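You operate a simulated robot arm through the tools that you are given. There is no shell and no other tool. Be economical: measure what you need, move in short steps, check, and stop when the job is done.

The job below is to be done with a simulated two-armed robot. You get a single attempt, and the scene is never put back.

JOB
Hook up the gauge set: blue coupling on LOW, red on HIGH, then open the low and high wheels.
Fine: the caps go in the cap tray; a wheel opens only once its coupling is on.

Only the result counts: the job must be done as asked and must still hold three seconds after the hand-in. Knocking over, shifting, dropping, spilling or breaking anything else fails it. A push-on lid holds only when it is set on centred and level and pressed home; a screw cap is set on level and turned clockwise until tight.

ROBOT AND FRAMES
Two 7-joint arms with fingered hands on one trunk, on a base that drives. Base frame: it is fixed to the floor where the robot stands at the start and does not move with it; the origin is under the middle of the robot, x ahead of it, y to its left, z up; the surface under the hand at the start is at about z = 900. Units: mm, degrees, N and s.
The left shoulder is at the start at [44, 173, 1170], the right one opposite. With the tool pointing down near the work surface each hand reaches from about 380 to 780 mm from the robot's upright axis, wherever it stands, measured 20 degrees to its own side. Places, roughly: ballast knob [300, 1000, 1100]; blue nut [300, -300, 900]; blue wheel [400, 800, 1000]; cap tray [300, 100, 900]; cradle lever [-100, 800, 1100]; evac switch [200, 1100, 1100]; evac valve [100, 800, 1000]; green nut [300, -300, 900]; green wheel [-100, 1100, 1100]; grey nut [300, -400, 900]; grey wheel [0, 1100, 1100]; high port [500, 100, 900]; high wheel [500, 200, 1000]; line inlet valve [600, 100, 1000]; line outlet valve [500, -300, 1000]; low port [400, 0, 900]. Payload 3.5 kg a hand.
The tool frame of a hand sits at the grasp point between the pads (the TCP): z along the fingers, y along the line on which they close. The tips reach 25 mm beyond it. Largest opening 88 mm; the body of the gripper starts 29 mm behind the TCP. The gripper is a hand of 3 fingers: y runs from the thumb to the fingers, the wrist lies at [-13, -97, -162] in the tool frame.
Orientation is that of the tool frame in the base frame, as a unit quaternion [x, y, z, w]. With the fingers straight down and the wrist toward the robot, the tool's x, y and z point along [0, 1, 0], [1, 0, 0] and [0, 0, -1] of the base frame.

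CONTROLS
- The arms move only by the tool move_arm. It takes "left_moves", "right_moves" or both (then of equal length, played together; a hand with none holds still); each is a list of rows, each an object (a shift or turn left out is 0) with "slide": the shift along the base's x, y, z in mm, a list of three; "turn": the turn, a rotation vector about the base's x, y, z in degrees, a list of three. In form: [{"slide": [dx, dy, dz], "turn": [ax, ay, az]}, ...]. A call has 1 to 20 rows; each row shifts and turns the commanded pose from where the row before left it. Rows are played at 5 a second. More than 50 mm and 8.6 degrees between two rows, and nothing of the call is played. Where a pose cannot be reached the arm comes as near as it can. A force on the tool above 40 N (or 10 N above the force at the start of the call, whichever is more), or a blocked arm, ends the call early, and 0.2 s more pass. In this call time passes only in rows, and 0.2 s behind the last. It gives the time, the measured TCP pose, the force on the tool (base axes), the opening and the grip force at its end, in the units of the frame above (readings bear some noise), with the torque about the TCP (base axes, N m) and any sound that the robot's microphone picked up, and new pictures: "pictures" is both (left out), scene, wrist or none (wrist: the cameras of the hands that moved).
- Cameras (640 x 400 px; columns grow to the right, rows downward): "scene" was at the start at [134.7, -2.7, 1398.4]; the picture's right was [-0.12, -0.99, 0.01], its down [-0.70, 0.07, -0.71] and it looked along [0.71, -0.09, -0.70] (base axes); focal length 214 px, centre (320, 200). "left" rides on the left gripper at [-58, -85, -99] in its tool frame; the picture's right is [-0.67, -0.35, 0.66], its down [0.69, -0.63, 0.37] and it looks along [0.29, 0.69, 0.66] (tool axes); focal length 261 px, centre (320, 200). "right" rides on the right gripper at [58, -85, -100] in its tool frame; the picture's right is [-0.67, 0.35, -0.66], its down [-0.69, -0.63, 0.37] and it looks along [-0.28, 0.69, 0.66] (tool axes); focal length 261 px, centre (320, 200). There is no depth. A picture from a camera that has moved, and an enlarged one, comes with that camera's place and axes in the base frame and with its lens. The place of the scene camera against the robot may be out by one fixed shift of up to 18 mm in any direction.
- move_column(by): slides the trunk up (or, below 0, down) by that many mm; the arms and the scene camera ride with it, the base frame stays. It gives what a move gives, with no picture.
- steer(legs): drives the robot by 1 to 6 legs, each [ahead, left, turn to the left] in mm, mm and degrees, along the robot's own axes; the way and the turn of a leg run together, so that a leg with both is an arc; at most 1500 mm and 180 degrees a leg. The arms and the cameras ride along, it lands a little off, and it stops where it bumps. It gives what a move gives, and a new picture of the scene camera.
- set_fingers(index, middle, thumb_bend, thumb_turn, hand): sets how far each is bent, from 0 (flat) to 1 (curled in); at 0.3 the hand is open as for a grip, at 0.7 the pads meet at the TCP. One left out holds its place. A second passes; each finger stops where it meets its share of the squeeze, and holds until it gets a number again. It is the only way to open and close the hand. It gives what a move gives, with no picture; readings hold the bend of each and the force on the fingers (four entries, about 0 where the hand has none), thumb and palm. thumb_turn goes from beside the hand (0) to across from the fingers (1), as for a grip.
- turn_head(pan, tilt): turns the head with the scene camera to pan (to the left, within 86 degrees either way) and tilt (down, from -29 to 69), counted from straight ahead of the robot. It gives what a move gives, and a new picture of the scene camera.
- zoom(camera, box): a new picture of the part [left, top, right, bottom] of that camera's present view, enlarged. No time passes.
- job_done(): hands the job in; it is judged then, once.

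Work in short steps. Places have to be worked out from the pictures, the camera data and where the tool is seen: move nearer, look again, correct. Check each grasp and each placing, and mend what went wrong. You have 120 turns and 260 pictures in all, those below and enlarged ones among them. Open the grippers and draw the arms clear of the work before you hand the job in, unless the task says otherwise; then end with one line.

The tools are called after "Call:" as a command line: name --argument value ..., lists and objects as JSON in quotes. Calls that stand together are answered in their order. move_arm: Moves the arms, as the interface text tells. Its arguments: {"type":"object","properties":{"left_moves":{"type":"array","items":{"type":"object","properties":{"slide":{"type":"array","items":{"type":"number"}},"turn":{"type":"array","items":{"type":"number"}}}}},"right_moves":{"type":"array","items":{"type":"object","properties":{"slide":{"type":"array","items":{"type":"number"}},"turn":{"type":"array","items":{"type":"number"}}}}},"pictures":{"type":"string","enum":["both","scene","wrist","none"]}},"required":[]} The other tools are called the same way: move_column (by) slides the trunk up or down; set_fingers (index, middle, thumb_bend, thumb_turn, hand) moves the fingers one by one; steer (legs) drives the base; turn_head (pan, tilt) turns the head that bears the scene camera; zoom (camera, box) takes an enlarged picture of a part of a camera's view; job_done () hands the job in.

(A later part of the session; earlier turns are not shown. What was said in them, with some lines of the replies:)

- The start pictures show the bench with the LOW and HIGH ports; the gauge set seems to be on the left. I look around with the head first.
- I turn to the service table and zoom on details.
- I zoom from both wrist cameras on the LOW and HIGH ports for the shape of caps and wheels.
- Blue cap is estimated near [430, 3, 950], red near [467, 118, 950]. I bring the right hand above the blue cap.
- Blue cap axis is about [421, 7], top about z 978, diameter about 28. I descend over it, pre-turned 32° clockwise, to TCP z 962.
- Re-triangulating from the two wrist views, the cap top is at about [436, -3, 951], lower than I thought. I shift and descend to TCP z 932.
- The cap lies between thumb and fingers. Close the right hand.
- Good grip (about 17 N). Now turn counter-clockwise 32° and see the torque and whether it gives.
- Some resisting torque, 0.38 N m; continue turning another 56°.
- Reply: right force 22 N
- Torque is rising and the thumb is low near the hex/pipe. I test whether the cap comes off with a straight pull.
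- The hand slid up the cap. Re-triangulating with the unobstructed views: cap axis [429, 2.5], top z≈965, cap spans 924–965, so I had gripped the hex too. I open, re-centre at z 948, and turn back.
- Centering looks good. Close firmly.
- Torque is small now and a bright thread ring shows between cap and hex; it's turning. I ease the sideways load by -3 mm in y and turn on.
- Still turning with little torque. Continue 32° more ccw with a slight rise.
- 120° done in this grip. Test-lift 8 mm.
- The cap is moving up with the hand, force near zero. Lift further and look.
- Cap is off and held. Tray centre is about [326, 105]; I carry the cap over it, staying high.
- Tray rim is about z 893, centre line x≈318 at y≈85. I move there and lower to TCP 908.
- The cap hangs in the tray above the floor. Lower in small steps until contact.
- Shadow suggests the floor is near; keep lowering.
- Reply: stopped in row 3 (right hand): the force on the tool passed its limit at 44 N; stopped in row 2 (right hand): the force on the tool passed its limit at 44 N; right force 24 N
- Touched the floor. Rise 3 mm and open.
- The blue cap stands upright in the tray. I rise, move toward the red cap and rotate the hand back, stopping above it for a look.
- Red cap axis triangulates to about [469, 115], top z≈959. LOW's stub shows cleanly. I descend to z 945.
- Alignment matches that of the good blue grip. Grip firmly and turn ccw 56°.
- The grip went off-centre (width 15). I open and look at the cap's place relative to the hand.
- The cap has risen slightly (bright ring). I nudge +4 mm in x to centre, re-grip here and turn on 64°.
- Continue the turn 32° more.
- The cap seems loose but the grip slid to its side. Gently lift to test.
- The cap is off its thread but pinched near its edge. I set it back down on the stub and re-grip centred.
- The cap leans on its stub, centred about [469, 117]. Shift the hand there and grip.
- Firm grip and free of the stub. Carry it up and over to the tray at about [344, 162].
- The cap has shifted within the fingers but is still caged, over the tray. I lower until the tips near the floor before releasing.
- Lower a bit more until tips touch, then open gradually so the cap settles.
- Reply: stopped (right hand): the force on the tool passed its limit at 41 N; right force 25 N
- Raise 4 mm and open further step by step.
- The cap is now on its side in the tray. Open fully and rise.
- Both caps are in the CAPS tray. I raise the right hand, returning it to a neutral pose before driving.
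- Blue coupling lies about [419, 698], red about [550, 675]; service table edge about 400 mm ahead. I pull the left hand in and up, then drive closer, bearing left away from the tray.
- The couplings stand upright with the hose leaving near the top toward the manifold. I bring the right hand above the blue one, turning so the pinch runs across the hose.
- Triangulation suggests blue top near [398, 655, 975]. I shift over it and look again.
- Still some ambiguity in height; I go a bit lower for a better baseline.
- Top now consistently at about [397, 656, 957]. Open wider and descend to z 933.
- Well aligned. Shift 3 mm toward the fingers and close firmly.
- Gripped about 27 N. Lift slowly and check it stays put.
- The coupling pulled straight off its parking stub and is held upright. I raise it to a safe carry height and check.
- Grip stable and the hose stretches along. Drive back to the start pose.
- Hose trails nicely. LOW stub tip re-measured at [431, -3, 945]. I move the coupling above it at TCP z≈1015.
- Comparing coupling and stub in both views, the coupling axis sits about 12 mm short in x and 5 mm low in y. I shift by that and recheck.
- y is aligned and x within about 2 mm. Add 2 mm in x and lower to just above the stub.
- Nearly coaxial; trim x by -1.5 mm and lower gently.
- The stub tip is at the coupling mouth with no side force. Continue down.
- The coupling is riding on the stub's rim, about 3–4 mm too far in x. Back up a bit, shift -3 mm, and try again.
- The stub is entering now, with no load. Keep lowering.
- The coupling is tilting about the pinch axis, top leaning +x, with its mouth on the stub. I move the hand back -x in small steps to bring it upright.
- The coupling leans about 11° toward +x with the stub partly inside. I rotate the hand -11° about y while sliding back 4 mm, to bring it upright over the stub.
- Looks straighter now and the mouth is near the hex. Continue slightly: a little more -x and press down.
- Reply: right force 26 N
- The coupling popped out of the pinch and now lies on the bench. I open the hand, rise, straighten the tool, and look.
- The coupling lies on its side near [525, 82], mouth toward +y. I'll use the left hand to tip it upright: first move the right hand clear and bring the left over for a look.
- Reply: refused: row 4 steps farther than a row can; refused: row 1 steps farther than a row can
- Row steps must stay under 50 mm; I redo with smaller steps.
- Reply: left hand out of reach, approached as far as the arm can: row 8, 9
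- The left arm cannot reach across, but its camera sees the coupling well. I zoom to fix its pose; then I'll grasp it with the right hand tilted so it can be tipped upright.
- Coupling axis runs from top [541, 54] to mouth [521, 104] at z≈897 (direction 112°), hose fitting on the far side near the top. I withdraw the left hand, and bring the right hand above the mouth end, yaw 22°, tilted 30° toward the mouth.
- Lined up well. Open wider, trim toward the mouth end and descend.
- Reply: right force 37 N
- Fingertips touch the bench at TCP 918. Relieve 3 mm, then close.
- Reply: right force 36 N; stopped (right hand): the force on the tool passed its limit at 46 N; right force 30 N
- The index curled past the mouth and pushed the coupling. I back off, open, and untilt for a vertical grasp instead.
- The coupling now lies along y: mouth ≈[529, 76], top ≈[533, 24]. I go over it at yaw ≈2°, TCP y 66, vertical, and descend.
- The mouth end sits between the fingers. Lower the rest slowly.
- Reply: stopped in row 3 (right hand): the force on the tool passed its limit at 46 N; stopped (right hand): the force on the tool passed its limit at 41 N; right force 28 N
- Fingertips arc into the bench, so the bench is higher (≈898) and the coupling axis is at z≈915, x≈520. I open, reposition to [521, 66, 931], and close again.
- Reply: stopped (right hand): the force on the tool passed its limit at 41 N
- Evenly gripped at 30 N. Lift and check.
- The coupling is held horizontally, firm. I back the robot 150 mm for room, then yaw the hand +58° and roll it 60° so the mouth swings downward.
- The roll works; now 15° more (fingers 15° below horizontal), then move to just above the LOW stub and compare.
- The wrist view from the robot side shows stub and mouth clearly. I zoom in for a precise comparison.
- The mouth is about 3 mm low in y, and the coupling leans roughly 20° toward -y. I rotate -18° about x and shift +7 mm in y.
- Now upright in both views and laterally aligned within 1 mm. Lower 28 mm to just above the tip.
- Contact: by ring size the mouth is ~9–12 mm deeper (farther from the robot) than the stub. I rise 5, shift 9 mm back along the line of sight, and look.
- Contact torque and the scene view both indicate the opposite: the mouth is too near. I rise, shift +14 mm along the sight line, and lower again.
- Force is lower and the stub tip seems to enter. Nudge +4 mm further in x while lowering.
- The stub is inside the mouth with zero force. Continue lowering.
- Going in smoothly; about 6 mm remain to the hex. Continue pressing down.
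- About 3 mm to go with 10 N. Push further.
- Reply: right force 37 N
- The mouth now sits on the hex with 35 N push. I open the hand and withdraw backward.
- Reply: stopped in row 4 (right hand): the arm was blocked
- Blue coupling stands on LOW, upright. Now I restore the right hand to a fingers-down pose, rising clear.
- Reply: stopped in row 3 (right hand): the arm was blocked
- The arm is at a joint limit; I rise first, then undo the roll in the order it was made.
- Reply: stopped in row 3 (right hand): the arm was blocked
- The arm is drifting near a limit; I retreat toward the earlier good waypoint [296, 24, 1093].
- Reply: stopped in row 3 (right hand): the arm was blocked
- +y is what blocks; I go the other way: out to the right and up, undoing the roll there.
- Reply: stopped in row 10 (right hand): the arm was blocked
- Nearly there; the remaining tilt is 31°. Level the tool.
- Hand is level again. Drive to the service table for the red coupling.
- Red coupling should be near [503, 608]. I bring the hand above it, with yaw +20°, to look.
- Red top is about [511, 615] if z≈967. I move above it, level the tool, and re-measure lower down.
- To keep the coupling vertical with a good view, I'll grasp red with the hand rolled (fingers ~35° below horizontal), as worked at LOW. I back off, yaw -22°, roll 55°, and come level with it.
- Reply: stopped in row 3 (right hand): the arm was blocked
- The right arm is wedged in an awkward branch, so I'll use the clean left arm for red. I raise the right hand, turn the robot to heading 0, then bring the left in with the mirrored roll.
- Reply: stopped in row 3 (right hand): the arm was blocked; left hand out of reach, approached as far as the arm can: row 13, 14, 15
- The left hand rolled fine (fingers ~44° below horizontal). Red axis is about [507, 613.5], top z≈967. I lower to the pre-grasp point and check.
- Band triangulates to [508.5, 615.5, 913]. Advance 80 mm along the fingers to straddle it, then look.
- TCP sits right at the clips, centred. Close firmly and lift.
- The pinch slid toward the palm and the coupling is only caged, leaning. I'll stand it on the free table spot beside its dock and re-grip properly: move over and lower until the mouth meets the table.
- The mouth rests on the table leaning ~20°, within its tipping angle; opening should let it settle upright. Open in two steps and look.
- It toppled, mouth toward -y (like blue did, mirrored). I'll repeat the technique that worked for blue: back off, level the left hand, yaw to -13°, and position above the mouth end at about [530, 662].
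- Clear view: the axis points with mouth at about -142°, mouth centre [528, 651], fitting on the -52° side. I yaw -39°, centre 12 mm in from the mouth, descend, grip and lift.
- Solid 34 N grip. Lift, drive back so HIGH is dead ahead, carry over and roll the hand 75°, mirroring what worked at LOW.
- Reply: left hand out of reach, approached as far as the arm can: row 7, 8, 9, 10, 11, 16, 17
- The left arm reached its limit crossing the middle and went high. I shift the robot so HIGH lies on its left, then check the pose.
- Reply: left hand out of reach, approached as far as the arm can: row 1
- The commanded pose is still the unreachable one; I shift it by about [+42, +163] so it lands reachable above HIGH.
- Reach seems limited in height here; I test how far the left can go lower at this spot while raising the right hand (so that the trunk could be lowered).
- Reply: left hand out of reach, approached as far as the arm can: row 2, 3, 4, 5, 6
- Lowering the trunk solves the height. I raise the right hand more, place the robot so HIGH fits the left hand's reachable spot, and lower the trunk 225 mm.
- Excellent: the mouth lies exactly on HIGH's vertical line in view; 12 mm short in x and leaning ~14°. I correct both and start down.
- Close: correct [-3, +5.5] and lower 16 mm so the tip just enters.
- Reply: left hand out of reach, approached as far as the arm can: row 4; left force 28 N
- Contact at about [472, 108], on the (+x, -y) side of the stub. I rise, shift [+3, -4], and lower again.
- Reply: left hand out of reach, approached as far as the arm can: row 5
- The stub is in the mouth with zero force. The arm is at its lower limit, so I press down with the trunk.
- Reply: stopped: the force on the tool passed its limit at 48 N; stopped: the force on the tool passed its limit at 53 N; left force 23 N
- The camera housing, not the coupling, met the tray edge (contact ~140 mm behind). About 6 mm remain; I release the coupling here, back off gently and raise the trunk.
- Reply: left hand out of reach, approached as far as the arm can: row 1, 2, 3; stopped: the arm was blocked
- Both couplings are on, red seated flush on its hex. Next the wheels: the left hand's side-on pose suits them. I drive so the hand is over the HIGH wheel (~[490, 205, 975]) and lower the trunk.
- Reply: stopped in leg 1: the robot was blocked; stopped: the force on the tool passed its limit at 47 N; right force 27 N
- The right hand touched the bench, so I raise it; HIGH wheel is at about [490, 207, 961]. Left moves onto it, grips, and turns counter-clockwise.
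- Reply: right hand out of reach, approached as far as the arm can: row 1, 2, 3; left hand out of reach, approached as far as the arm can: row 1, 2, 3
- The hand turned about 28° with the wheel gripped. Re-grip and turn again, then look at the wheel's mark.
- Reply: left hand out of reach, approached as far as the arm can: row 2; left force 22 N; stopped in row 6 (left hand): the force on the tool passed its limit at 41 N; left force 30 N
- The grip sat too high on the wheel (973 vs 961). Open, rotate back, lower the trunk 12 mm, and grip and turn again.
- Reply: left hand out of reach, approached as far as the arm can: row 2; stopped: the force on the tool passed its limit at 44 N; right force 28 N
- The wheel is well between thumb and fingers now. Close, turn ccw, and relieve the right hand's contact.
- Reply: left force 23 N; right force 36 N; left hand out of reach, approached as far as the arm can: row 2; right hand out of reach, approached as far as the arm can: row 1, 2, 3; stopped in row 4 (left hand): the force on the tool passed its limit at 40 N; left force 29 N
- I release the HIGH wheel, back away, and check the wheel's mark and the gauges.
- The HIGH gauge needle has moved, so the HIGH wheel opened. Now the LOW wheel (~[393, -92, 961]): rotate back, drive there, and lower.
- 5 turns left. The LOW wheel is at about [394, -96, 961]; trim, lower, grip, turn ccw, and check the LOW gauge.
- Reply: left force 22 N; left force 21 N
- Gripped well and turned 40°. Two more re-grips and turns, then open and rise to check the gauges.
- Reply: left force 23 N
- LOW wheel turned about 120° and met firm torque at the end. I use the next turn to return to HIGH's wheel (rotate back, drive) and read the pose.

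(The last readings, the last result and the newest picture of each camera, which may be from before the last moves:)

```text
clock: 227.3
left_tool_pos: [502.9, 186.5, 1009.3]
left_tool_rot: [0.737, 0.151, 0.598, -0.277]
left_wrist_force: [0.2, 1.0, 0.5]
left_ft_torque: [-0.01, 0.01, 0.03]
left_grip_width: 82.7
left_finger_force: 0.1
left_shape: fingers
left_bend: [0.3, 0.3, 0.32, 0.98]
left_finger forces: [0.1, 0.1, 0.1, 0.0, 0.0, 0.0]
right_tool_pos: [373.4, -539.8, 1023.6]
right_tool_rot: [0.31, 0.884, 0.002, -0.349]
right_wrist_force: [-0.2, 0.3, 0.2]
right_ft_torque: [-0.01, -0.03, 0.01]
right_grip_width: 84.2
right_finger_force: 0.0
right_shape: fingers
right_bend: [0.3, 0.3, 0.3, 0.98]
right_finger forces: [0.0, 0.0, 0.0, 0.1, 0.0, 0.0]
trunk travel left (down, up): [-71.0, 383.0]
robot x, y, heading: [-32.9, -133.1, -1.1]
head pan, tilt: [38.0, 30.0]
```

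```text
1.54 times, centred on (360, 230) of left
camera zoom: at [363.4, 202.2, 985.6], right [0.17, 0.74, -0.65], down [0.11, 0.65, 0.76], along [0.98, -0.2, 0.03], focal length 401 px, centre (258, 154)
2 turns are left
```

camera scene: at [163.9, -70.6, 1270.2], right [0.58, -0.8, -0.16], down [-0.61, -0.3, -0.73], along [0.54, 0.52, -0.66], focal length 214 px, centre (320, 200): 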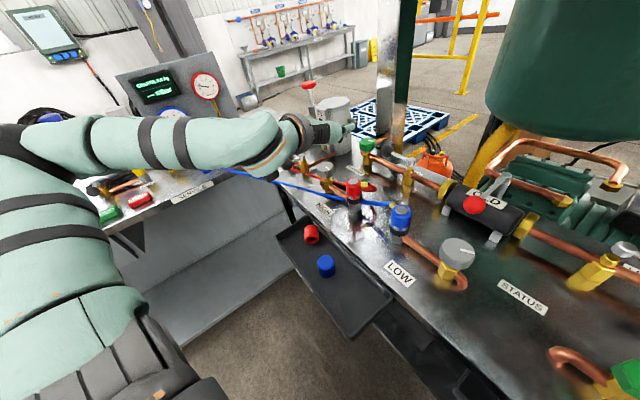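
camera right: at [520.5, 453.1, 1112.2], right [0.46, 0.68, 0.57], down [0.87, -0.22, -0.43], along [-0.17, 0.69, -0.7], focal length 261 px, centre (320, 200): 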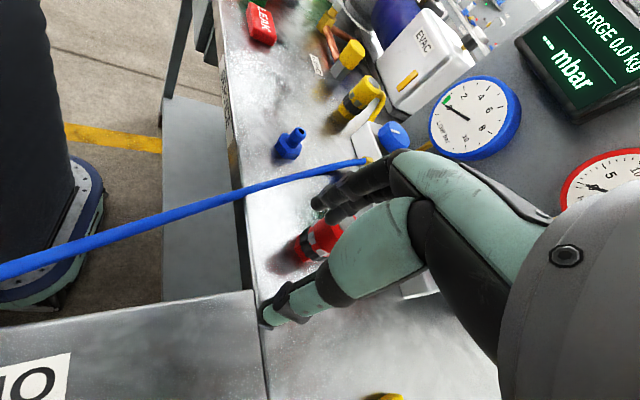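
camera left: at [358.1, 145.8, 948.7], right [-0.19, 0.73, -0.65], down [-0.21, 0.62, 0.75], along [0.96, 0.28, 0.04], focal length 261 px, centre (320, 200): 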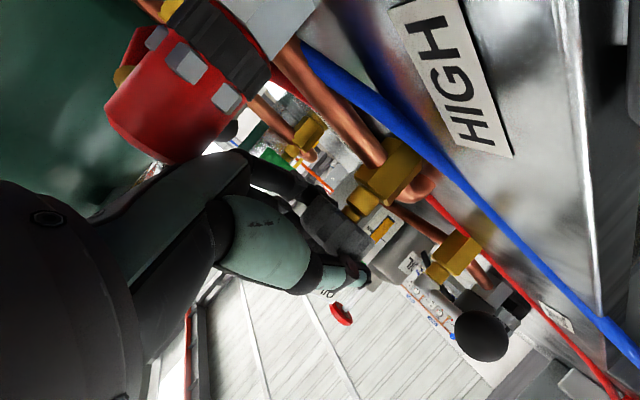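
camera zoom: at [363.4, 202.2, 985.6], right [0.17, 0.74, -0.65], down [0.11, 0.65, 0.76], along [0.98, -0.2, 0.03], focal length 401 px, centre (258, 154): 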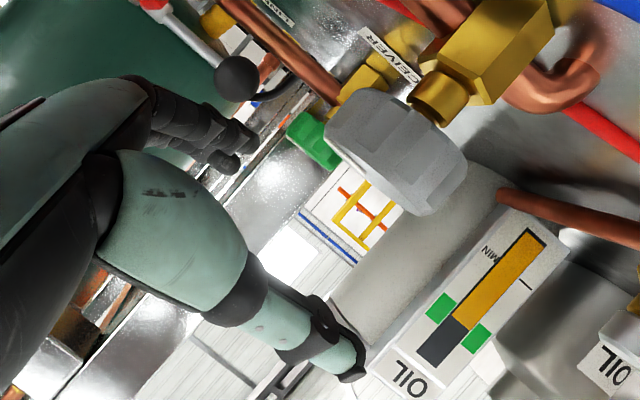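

Trim onto the HIGH wheel, lower, and do three grip-and-turn strokes, then open and rise clear.

Call:
move_arm --left_moves '[{"slide": [-3.5, 7, 0]}, {"slide": [-3.5, 6.5, 0]}, {"slide": [0, 0, -7]}, {"slide": [0, 0, -7]}]' --pictures "none"

Call:
move_column --by -30

Call:
set_fingers --hand "left" --index 1 --middle 1 --thumb_bend 1 --thumb_turn 1

Call:
move_arm --left_moves '[{"turn": [0, 0, 8]}, {"turn": [0, 0, 8]}, {"turn": [0, 0, 8]}, {"turn": [0, 0, 8]}, {"turn": [0, 0, 8]}]' --pictures "none"

Call:
set_fingers --hand "left" --index 0.3 --middle 0.3 --thumb_bend 0.32

Call:
move_arm --left_moves '[{"turn": [0, 0, -8]}, {"turn": [0, 0, -8]}, {"turn": [0, 0, -8]}, {"turn": [0, 0, -8]}, {"turn": [0, 0, -8]}]' --pictures "none"

Call:
set_fingers --hand "left" --index 1 --middle 1 --thumb_bend 1 --thumb_turn 1

Call:
move_arm --left_moves '[{"turn": [0, 0, 8]}, {"turn": [0, 0, 8]}, {"turn": [0, 0, 8]}, {"turn": [0, 0, 8]}, {"turn": [0, 0, 8]}]' --pictures "none"

Call:
set_fingers --hand "left" --index 0.3 --middle 0.3 --thumb_bend 0.32

Call:
move_arm --left_moves '[{"turn": [0, 0, -8]}, {"turn": [0, 0, -8]}, {"turn": [0, 0, -8]}, {"turn": [0, 0, -8]}, {"turn": [0, 0, -8]}]' --pictures "none"

Call:
set_fingers --hand "left" --index 1 --middle 1 --thumb_bend 1 --thumb_turn 1

Call:
move_arm --left_moves '[{"turn": [0, 0, 8]}, {"turn": [0, 0, 8]}, {"turn": [0, 0, 8]}, {"turn": [0, 0, 8]}, {"turn": [0, 0, 8]}]' --pictures "none"

Call:
set_fingers --hand "left" --index 0.3 --middle 0.3 --thumb_bend 0.32

Call:
move_column --by 180

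```text
clock: 228.3
left_tool_pos: [495.9, 199.7, 993.9]
left_tool_rot: [0.737, 0.15, 0.598, -0.276]
left_wrist_force: [0.0, 0.0, 0.1]
left_ft_torque: [0.03, 0.0, 0.01]
left_grip_width: 82.4
left_finger_force: 0.0
left_shape: fingers
left_bend: [0.3, 0.3, 0.32, 0.98]
left_finger forces: [0.0, 0.0, 0.1, 0.1, 0.0, 0.1]
right_tool_pos: [373.3, -540.6, 1021.9]
right_tool_rot: [0.312, 0.884, 0.002, -0.349]
right_wrist_force: [-0.3, 0.6, 0.3]
right_ft_torque: [-0.04, -0.01, -0.02]
right_grip_width: 84.5
right_finger_force: 0.1
right_shape: fingers
right_bend: [0.3, 0.3, 0.3, 0.98]
right_finger forces: [0.0, 0.0, 0.0, 0.0, 0.0, 0.0]
trunk travel left (down, up): [-71.0, 383.0]
robot x, y, heading: [-36.8, -131.3, -0.9]
head pan, tilt: [38.0, 30.0]
```

```text
clock: 229.1
left_tool_pos: [496.7, 199.7, 965.0]
left_tool_rot: [0.736, 0.151, 0.599, -0.275]
left_wrist_force: [0.0, 0.0, 0.0]
left_ft_torque: [0.0, -0.02, 0.03]
left_grip_width: 82.3
left_finger_force: 0.0
left_shape: fingers
left_bend: [0.3, 0.3, 0.32, 0.98]
left_finger forces: [0.0, 0.1, 0.1, 0.0, 0.1, 0.0]
right_tool_pos: [373.7, -538.1, 994.0]
right_tool_rot: [0.311, 0.884, 0.002, -0.348]
right_wrist_force: [0.0, -0.4, 0.2]
right_ft_torque: [-0.02, -0.02, -0.02]
right_grip_width: 84.6
right_finger_force: 0.2
right_shape: fingers
right_bend: [0.3, 0.3, 0.3, 0.98]
right_finger forces: [0.1, 0.0, 0.0, 0.0, 0.1, 0.1]
trunk travel left (down, up): [-41.0, 413.0]
robot x, y, heading: [-32.4, -134.3, -1.1]
head pan, tilt: [38.0, 30.0]
```

```text
clock: 230.1
left_tool_pos: [497.9, 202.0, 963.9]
left_tool_rot: [0.737, 0.151, 0.598, -0.276]
left_wrist_force: [15.5, 14.4, 12.3]
left_ft_torque: [-0.01, -0.27, -0.1]
left_grip_width: 26.6
left_finger_force: 31.9
left_shape: fingers
left_bend: [0.72, 0.65, 0.64, 1.0]
left_finger forces: [19.0, 13.9, 0.0, 0.0, 31.5, 0.0]
right_tool_pos: [375.3, -537.4, 992.5]
right_tool_rot: [0.31, 0.885, 0.001, -0.348]
right_wrist_force: [0.1, -0.4, -1.0]
right_ft_torque: [0.0, 0.0, -0.03]
right_grip_width: 84.6
right_finger_force: 0.1
right_shape: fingers
right_bend: [0.3, 0.3, 0.3, 0.98]
right_finger forces: [0.1, 0.0, 0.0, 0.0, 0.0, 0.0]
trunk travel left (down, up): [-41.0, 413.0]
robot x, y, heading: [-34.8, -134.0, -1.0]
head pan, tilt: [38.0, 30.0]
```

```text
clock: 230.8
left_tool_pos: [501.7, 200.1, 964.2]
left_tool_rot: [0.726, 0.211, 0.572, -0.319]
left_wrist_force: [15.0, 31.6, 9.6]
left_ft_torque: [0.03, -0.2, -0.19]
left_grip_width: 26.8
left_finger_force: 33.6
left_shape: fingers
left_bend: [0.72, 0.67, 0.64, 0.99]
left_finger forces: [15.8, 14.0, 0.0, 0.0, 38.3, 0.0]
left hand out of reach, approached as far as the arm can: row 2, 3
right_tool_pos: [375.7, -533.2, 993.3]
right_tool_rot: [0.311, 0.884, 0.001, -0.349]
right_wrist_force: [-0.5, -0.9, -0.2]
right_ft_torque: [-0.02, -0.05, 0.04]
right_grip_width: 84.3
right_finger_force: 0.1
right_shape: fingers
right_bend: [0.3, 0.3, 0.3, 0.98]
right_finger forces: [0.1, 0.0, 0.1, 0.1, 0.0, 0.1]
trunk travel left (down, up): [-41.0, 413.0]
robot x, y, heading: [-36.6, -133.4, -1.0]
head pan, tilt: [38.0, 30.0]
stopped in row 3 (left hand): the force on the tool passed its limit at 67 N (the readings are from after the stop); the commanded pose is now the measured one
```

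```text
clock: 231.8
left_tool_pos: [499.3, 193.5, 964.8]
left_tool_rot: [0.726, 0.207, 0.573, -0.319]
left_wrist_force: [-0.1, 0.0, 0.5]
left_ft_torque: [-0.01, 0.0, -0.01]
left_grip_width: 82.1
left_finger_force: 0.1
left_shape: fingers
left_bend: [0.3, 0.3, 0.32, 0.98]
left_finger forces: [0.0, 0.0, 0.1, 0.1, 0.1, 0.0]
right_tool_pos: [374.0, -539.6, 992.8]
right_tool_rot: [0.31, 0.885, 0.001, -0.349]
right_wrist_force: [-0.1, -0.5, 0.1]
right_ft_torque: [-0.01, 0.02, 0.01]
right_grip_width: 84.5
right_finger_force: 0.2
right_shape: fingers
right_bend: [0.3, 0.3, 0.3, 0.98]
right_finger forces: [0.0, 0.1, 0.1, 0.0, 0.1, 0.0]
trunk travel left (down, up): [-41.0, 413.0]
robot x, y, heading: [-34.8, -136.0, -0.7]
head pan, tilt: [38.0, 30.0]
```

```text
clock: 232.9
left_tool_pos: [500.3, 195.2, 964.9]
left_tool_rot: [0.753, -0.053, 0.648, -0.103]
left_wrist_force: [-0.5, 0.2, 0.6]
left_ft_torque: [-0.01, -0.03, -0.02]
left_grip_width: 82.7
left_finger_force: 0.1
left_shape: fingers
left_bend: [0.3, 0.3, 0.32, 0.98]
left_finger forces: [0.0, 0.0, 0.0, 0.1, 0.1, 0.1]
right_tool_pos: [375.0, -538.2, 993.3]
right_tool_rot: [0.31, 0.884, 0.001, -0.349]
right_wrist_force: [-0.3, -0.7, -0.4]
right_ft_torque: [0.0, -0.02, -0.02]
right_grip_width: 84.2
right_finger_force: 0.1
right_shape: fingers
right_bend: [0.3, 0.3, 0.3, 0.98]
right_finger forces: [0.0, 0.1, 0.0, 0.0, 0.1, 0.0]
trunk travel left (down, up): [-41.0, 413.0]
robot x, y, heading: [-35.8, -135.9, -0.9]
head pan, tilt: [38.0, 30.0]
```

```text
clock: 233.9
left_tool_pos: [499.7, 192.1, 967.1]
left_tool_rot: [0.752, -0.055, 0.649, -0.105]
left_wrist_force: [10.1, -11.7, 18.9]
left_ft_torque: [-0.08, -0.26, -0.16]
left_grip_width: 2.7
left_finger_force: 23.8
left_shape: fingers
left_bend: [0.76, 0.77, 0.73, 1.0]
left_finger forces: [15.4, 0.0, 0.0, 0.0, 32.3, 0.0]
right_tool_pos: [373.8, -542.5, 990.8]
right_tool_rot: [0.311, 0.884, 0.004, -0.349]
right_wrist_force: [-0.4, 0.8, 0.1]
right_ft_torque: [0.01, -0.03, 0.02]
right_grip_width: 84.4
right_finger_force: 0.1
right_shape: fingers
right_bend: [0.3, 0.3, 0.3, 0.98]
right_finger forces: [0.0, 0.0, 0.0, 0.0, 0.1, 0.0]
trunk travel left (down, up): [-41.0, 413.0]
robot x, y, heading: [-37.3, -129.8, -1.2]
head pan, tilt: [38.0, 30.0]
```

```text
clock: 235.1
left_tool_pos: [503.1, 190.4, 968.9]
left_tool_rot: [0.73, 0.172, 0.593, -0.293]
left_wrist_force: [17.9, -13.5, 14.6]
left_ft_torque: [-0.1, -0.29, -0.31]
left_grip_width: 1.9
left_finger_force: 26.5
left_shape: fingers
left_bend: [0.76, 0.82, 0.77, 1.0]
left_finger forces: [19.4, 0.1, 0.0, 0.1, 33.4, 0.0]
right_tool_pos: [374.5, -541.0, 989.0]
right_tool_rot: [0.31, 0.884, 0.002, -0.35]
right_wrist_force: [-0.5, -0.4, -0.1]
right_ft_torque: [-0.01, 0.0, -0.01]
right_grip_width: 84.6
right_finger_force: 0.0
right_shape: fingers
right_bend: [0.3, 0.3, 0.3, 0.98]
right_finger forces: [0.0, 0.0, 0.0, 0.1, 0.0, 0.1]
trunk travel left (down, up): [-41.0, 413.0]
robot x, y, heading: [-36.0, -131.1, -1.0]
head pan, tilt: [38.0, 30.0]
stopped in row 5 (left hand): the force on the tool passed its limit at 44 N (the readings are from after the stop); the commanded pose is now the measured one
```

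```text
clock: 236.1
left_tool_pos: [500.0, 194.9, 966.5]
left_tool_rot: [0.732, 0.175, 0.59, -0.293]
left_wrist_force: [-0.3, 1.1, -0.9]
left_ft_torque: [-0.02, 0.01, 0.0]
left_grip_width: 82.3
left_finger_force: 0.1
left_shape: fingers
left_bend: [0.3, 0.3, 0.32, 0.98]
left_finger forces: [0.1, 0.0, 0.1, 0.0, 0.0, 0.1]
right_tool_pos: [373.6, -540.0, 992.5]
right_tool_rot: [0.311, 0.884, 0.002, -0.349]
right_wrist_force: [-0.4, 0.4, 0.8]
right_ft_torque: [-0.03, 0.0, -0.02]
right_grip_width: 84.4
right_finger_force: 0.0
right_shape: fingers
right_bend: [0.3, 0.3, 0.3, 0.98]
right_finger forces: [0.1, 0.0, 0.0, 0.1, 0.0, 0.1]
trunk travel left (down, up): [-41.0, 413.0]
robot x, y, heading: [-39.7, -132.2, -1.1]
head pan, tilt: [38.0, 30.0]
```

```text
clock: 237.3
left_tool_pos: [500.1, 194.7, 967.3]
left_tool_rot: [0.747, -0.087, 0.655, -0.073]
left_wrist_force: [0.3, 0.9, 0.0]
left_ft_torque: [0.0, 0.02, -0.01]
left_grip_width: 82.7
left_finger_force: 0.1
left_shape: fingers
left_bend: [0.3, 0.3, 0.32, 0.98]
left_finger forces: [0.0, 0.1, 0.0, 0.1, 0.4, 0.1]
right_tool_pos: [375.0, -538.6, 992.9]
right_tool_rot: [0.311, 0.884, 0.002, -0.349]
right_wrist_force: [0.2, 0.1, -0.7]
right_ft_torque: [0.01, 0.01, -0.02]
right_grip_width: 84.7
right_finger_force: 0.0
right_shape: fingers
right_bend: [0.3, 0.3, 0.3, 0.98]
right_finger forces: [0.1, 0.0, 0.1, 0.0, 0.0, 0.1]
trunk travel left (down, up): [-41.0, 413.0]
robot x, y, heading: [-36.3, -133.5, -1.0]
head pan, tilt: [38.0, 30.0]
```

```text
clock: 238.3
left_tool_pos: [499.8, 190.8, 970.2]
left_tool_rot: [0.746, -0.088, 0.656, -0.075]
left_wrist_force: [8.6, -8.0, 24.7]
left_ft_torque: [-0.33, -0.12, -0.13]
left_grip_width: 0.0
left_finger_force: 20.4
left_shape: fingers
left_bend: [0.79, 1.0, 0.83, 1.0]
left_finger forces: [16.0, 0.1, 0.1, 0.1, 25.1, 0.1]
right_tool_pos: [372.7, -542.0, 992.0]
right_tool_rot: [0.31, 0.884, 0.003, -0.349]
right_wrist_force: [-0.3, 0.3, 0.6]
right_ft_torque: [-0.03, -0.01, -0.01]
right_grip_width: 84.3
right_finger_force: 0.0
right_shape: fingers
right_bend: [0.3, 0.3, 0.3, 0.98]
right_finger forces: [0.0, 0.0, 0.0, 0.0, 0.0, 0.1]
trunk travel left (down, up): [-41.0, 413.0]
robot x, y, heading: [-36.8, -132.7, -1.0]
head pan, tilt: [38.0, 30.0]
```

```text
clock: 239.5
left_tool_pos: [499.4, 187.7, 970.5]
left_tool_rot: [0.729, 0.173, 0.593, -0.295]
left_wrist_force: [18.8, -17.0, 28.1]
left_ft_torque: [-0.23, -0.29, -0.34]
left_grip_width: 0.0
left_finger_force: 24.1
left_shape: fingers
left_bend: [0.79, 1.0, 0.85, 1.0]
left_finger forces: [24.1, 0.0, 0.0, 0.0, 23.5, 0.0]
right_tool_pos: [374.1, -543.9, 990.6]
right_tool_rot: [0.31, 0.884, 0.004, -0.349]
right_wrist_force: [-0.2, -0.2, -0.6]
right_ft_torque: [-0.02, -0.03, 0.02]
right_grip_width: 84.6
right_finger_force: 0.0
right_shape: fingers
right_bend: [0.3, 0.3, 0.3, 0.98]
right_finger forces: [0.0, 0.0, 0.1, 0.0, 0.0, 0.0]
trunk travel left (down, up): [-41.0, 413.0]
robot x, y, heading: [-33.7, -133.8, -1.1]
head pan, tilt: [38.0, 30.0]
```

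```text
clock: 240.5
left_tool_pos: [499.5, 195.4, 966.7]
left_tool_rot: [0.732, 0.174, 0.589, -0.294]
left_wrist_force: [-0.7, -0.2, -1.1]
left_ft_torque: [0.0, 0.01, -0.02]
left_grip_width: 82.3
left_finger_force: 0.1
left_shape: fingers
left_bend: [0.3, 0.3, 0.32, 0.98]
left_finger forces: [0.1, 0.0, 0.0, 0.1, 0.1, 0.1]
right_tool_pos: [374.7, -538.7, 992.5]
right_tool_rot: [0.311, 0.884, 0.001, -0.348]
right_wrist_force: [-0.3, -1.4, 0.4]
right_ft_torque: [0.0, 0.02, 0.03]
right_grip_width: 84.6
right_finger_force: 0.0
right_shape: fingers
right_bend: [0.3, 0.3, 0.3, 0.98]
right_finger forces: [0.0, 0.1, 0.1, 0.0, 0.0, 0.0]
trunk travel left (down, up): [-41.0, 413.0]
robot x, y, heading: [-34.4, -132.2, -1.1]
head pan, tilt: [38.0, 30.0]
```

```text
clock: 242.5
left_tool_pos: [441.9, 195.9, 1234.9]
left_tool_rot: [0.686, 0.197, 0.644, -0.276]
left_wrist_force: [-0.5, -0.4, -0.7]
left_ft_torque: [-0.01, 0.06, 0.01]
left_grip_width: 82.7
left_finger_force: 0.1
left_shape: fingers
left_bend: [0.3, 0.3, 0.32, 0.98]
left_finger forces: [0.0, 0.1, 0.0, 0.0, 0.0, 0.1]
right_tool_pos: [368.5, -539.7, 1175.4]
right_tool_rot: [0.311, 0.885, 0.002, -0.346]
right_wrist_force: [-0.8, 0.0, -0.2]
right_ft_torque: [0.03, -0.01, 0.01]
right_grip_width: 84.4
right_finger_force: 0.1
right_shape: fingers
right_bend: [0.3, 0.3, 0.3, 0.98]
right_finger forces: [0.0, 0.1, 0.1, 0.1, 0.0, 0.1]
trunk travel left (down, up): [-221.0, 233.0]
robot x, y, heading: [-34.1, -130.5, -0.6]
head pan, tilt: [38.0, 30.0]
```

Call:
steer --legs '[[-200, 0, 0]]'

```text
clock: 244.1
left_tool_pos: [250.4, 201.3, 1231.1]
left_tool_rot: [0.687, 0.197, 0.641, -0.279]
left_wrist_force: [-0.3, 0.1, -0.1]
left_ft_torque: [0.01, -0.02, 0.02]
left_grip_width: 82.3
left_finger_force: 0.0
left_shape: fingers
left_bend: [0.3, 0.3, 0.32, 0.98]
left_finger forces: [0.0, 0.0, 0.0, 0.0, 0.0, 0.1]
right_tool_pos: [181.8, -534.6, 1170.1]
right_tool_rot: [0.309, 0.885, 0.0, -0.349]
right_wrist_force: [-0.3, 0.6, 0.5]
right_ft_torque: [0.03, -0.02, 0.03]
right_grip_width: 84.3
right_finger_force: 0.1
right_shape: fingers
right_bend: [0.3, 0.3, 0.3, 0.98]
right_finger forces: [0.0, 0.0, 0.0, 0.1, 0.0, 0.0]
trunk travel left (down, up): [-221.0, 233.0]
robot x, y, heading: [-232.4, -129.2, -0.5]
head pan, tilt: [38.0, 30.0]
camera scene: at [-90.2, -68.2, 1378.7], right [0.6, -0.8, -0.09], down [-0.52, -0.3, -0.8], along [0.61, 0.53, -0.59], focal length 214 px, centre (320, 200)
1 turns are left
```

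scene: 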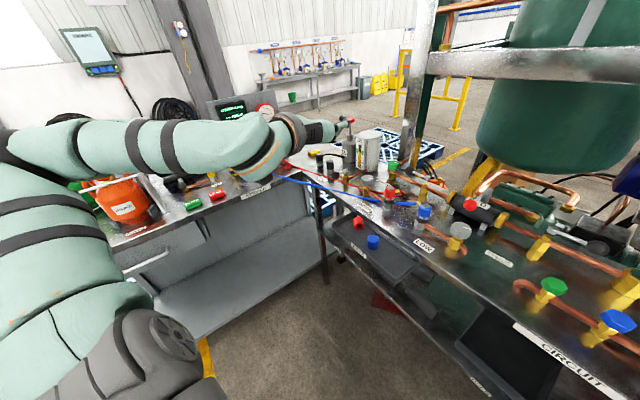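

Both hands are open and clear. The couplings are on their ports and both caps are in the tray. This is my last turn, so I hand in.

Call:
job_done

```text
The job is handed in.
```

I handed the job in with both couplings on and both caps in the tray, but I could not confirm that either wheel is fully open. Blue is on LOW and red is on HIGH. The LOW wheel turned about 120° counter-clockwise to a firm stop; I did not see the LOW gauge after that. The HIGH wheel moved at least partway and its gauge needle shifted, but my last turns on it mostly slipped. Both couplings toppled while I was handling them, blue onto the bench and red onto the service table. My hands also touched the tray and the bench.
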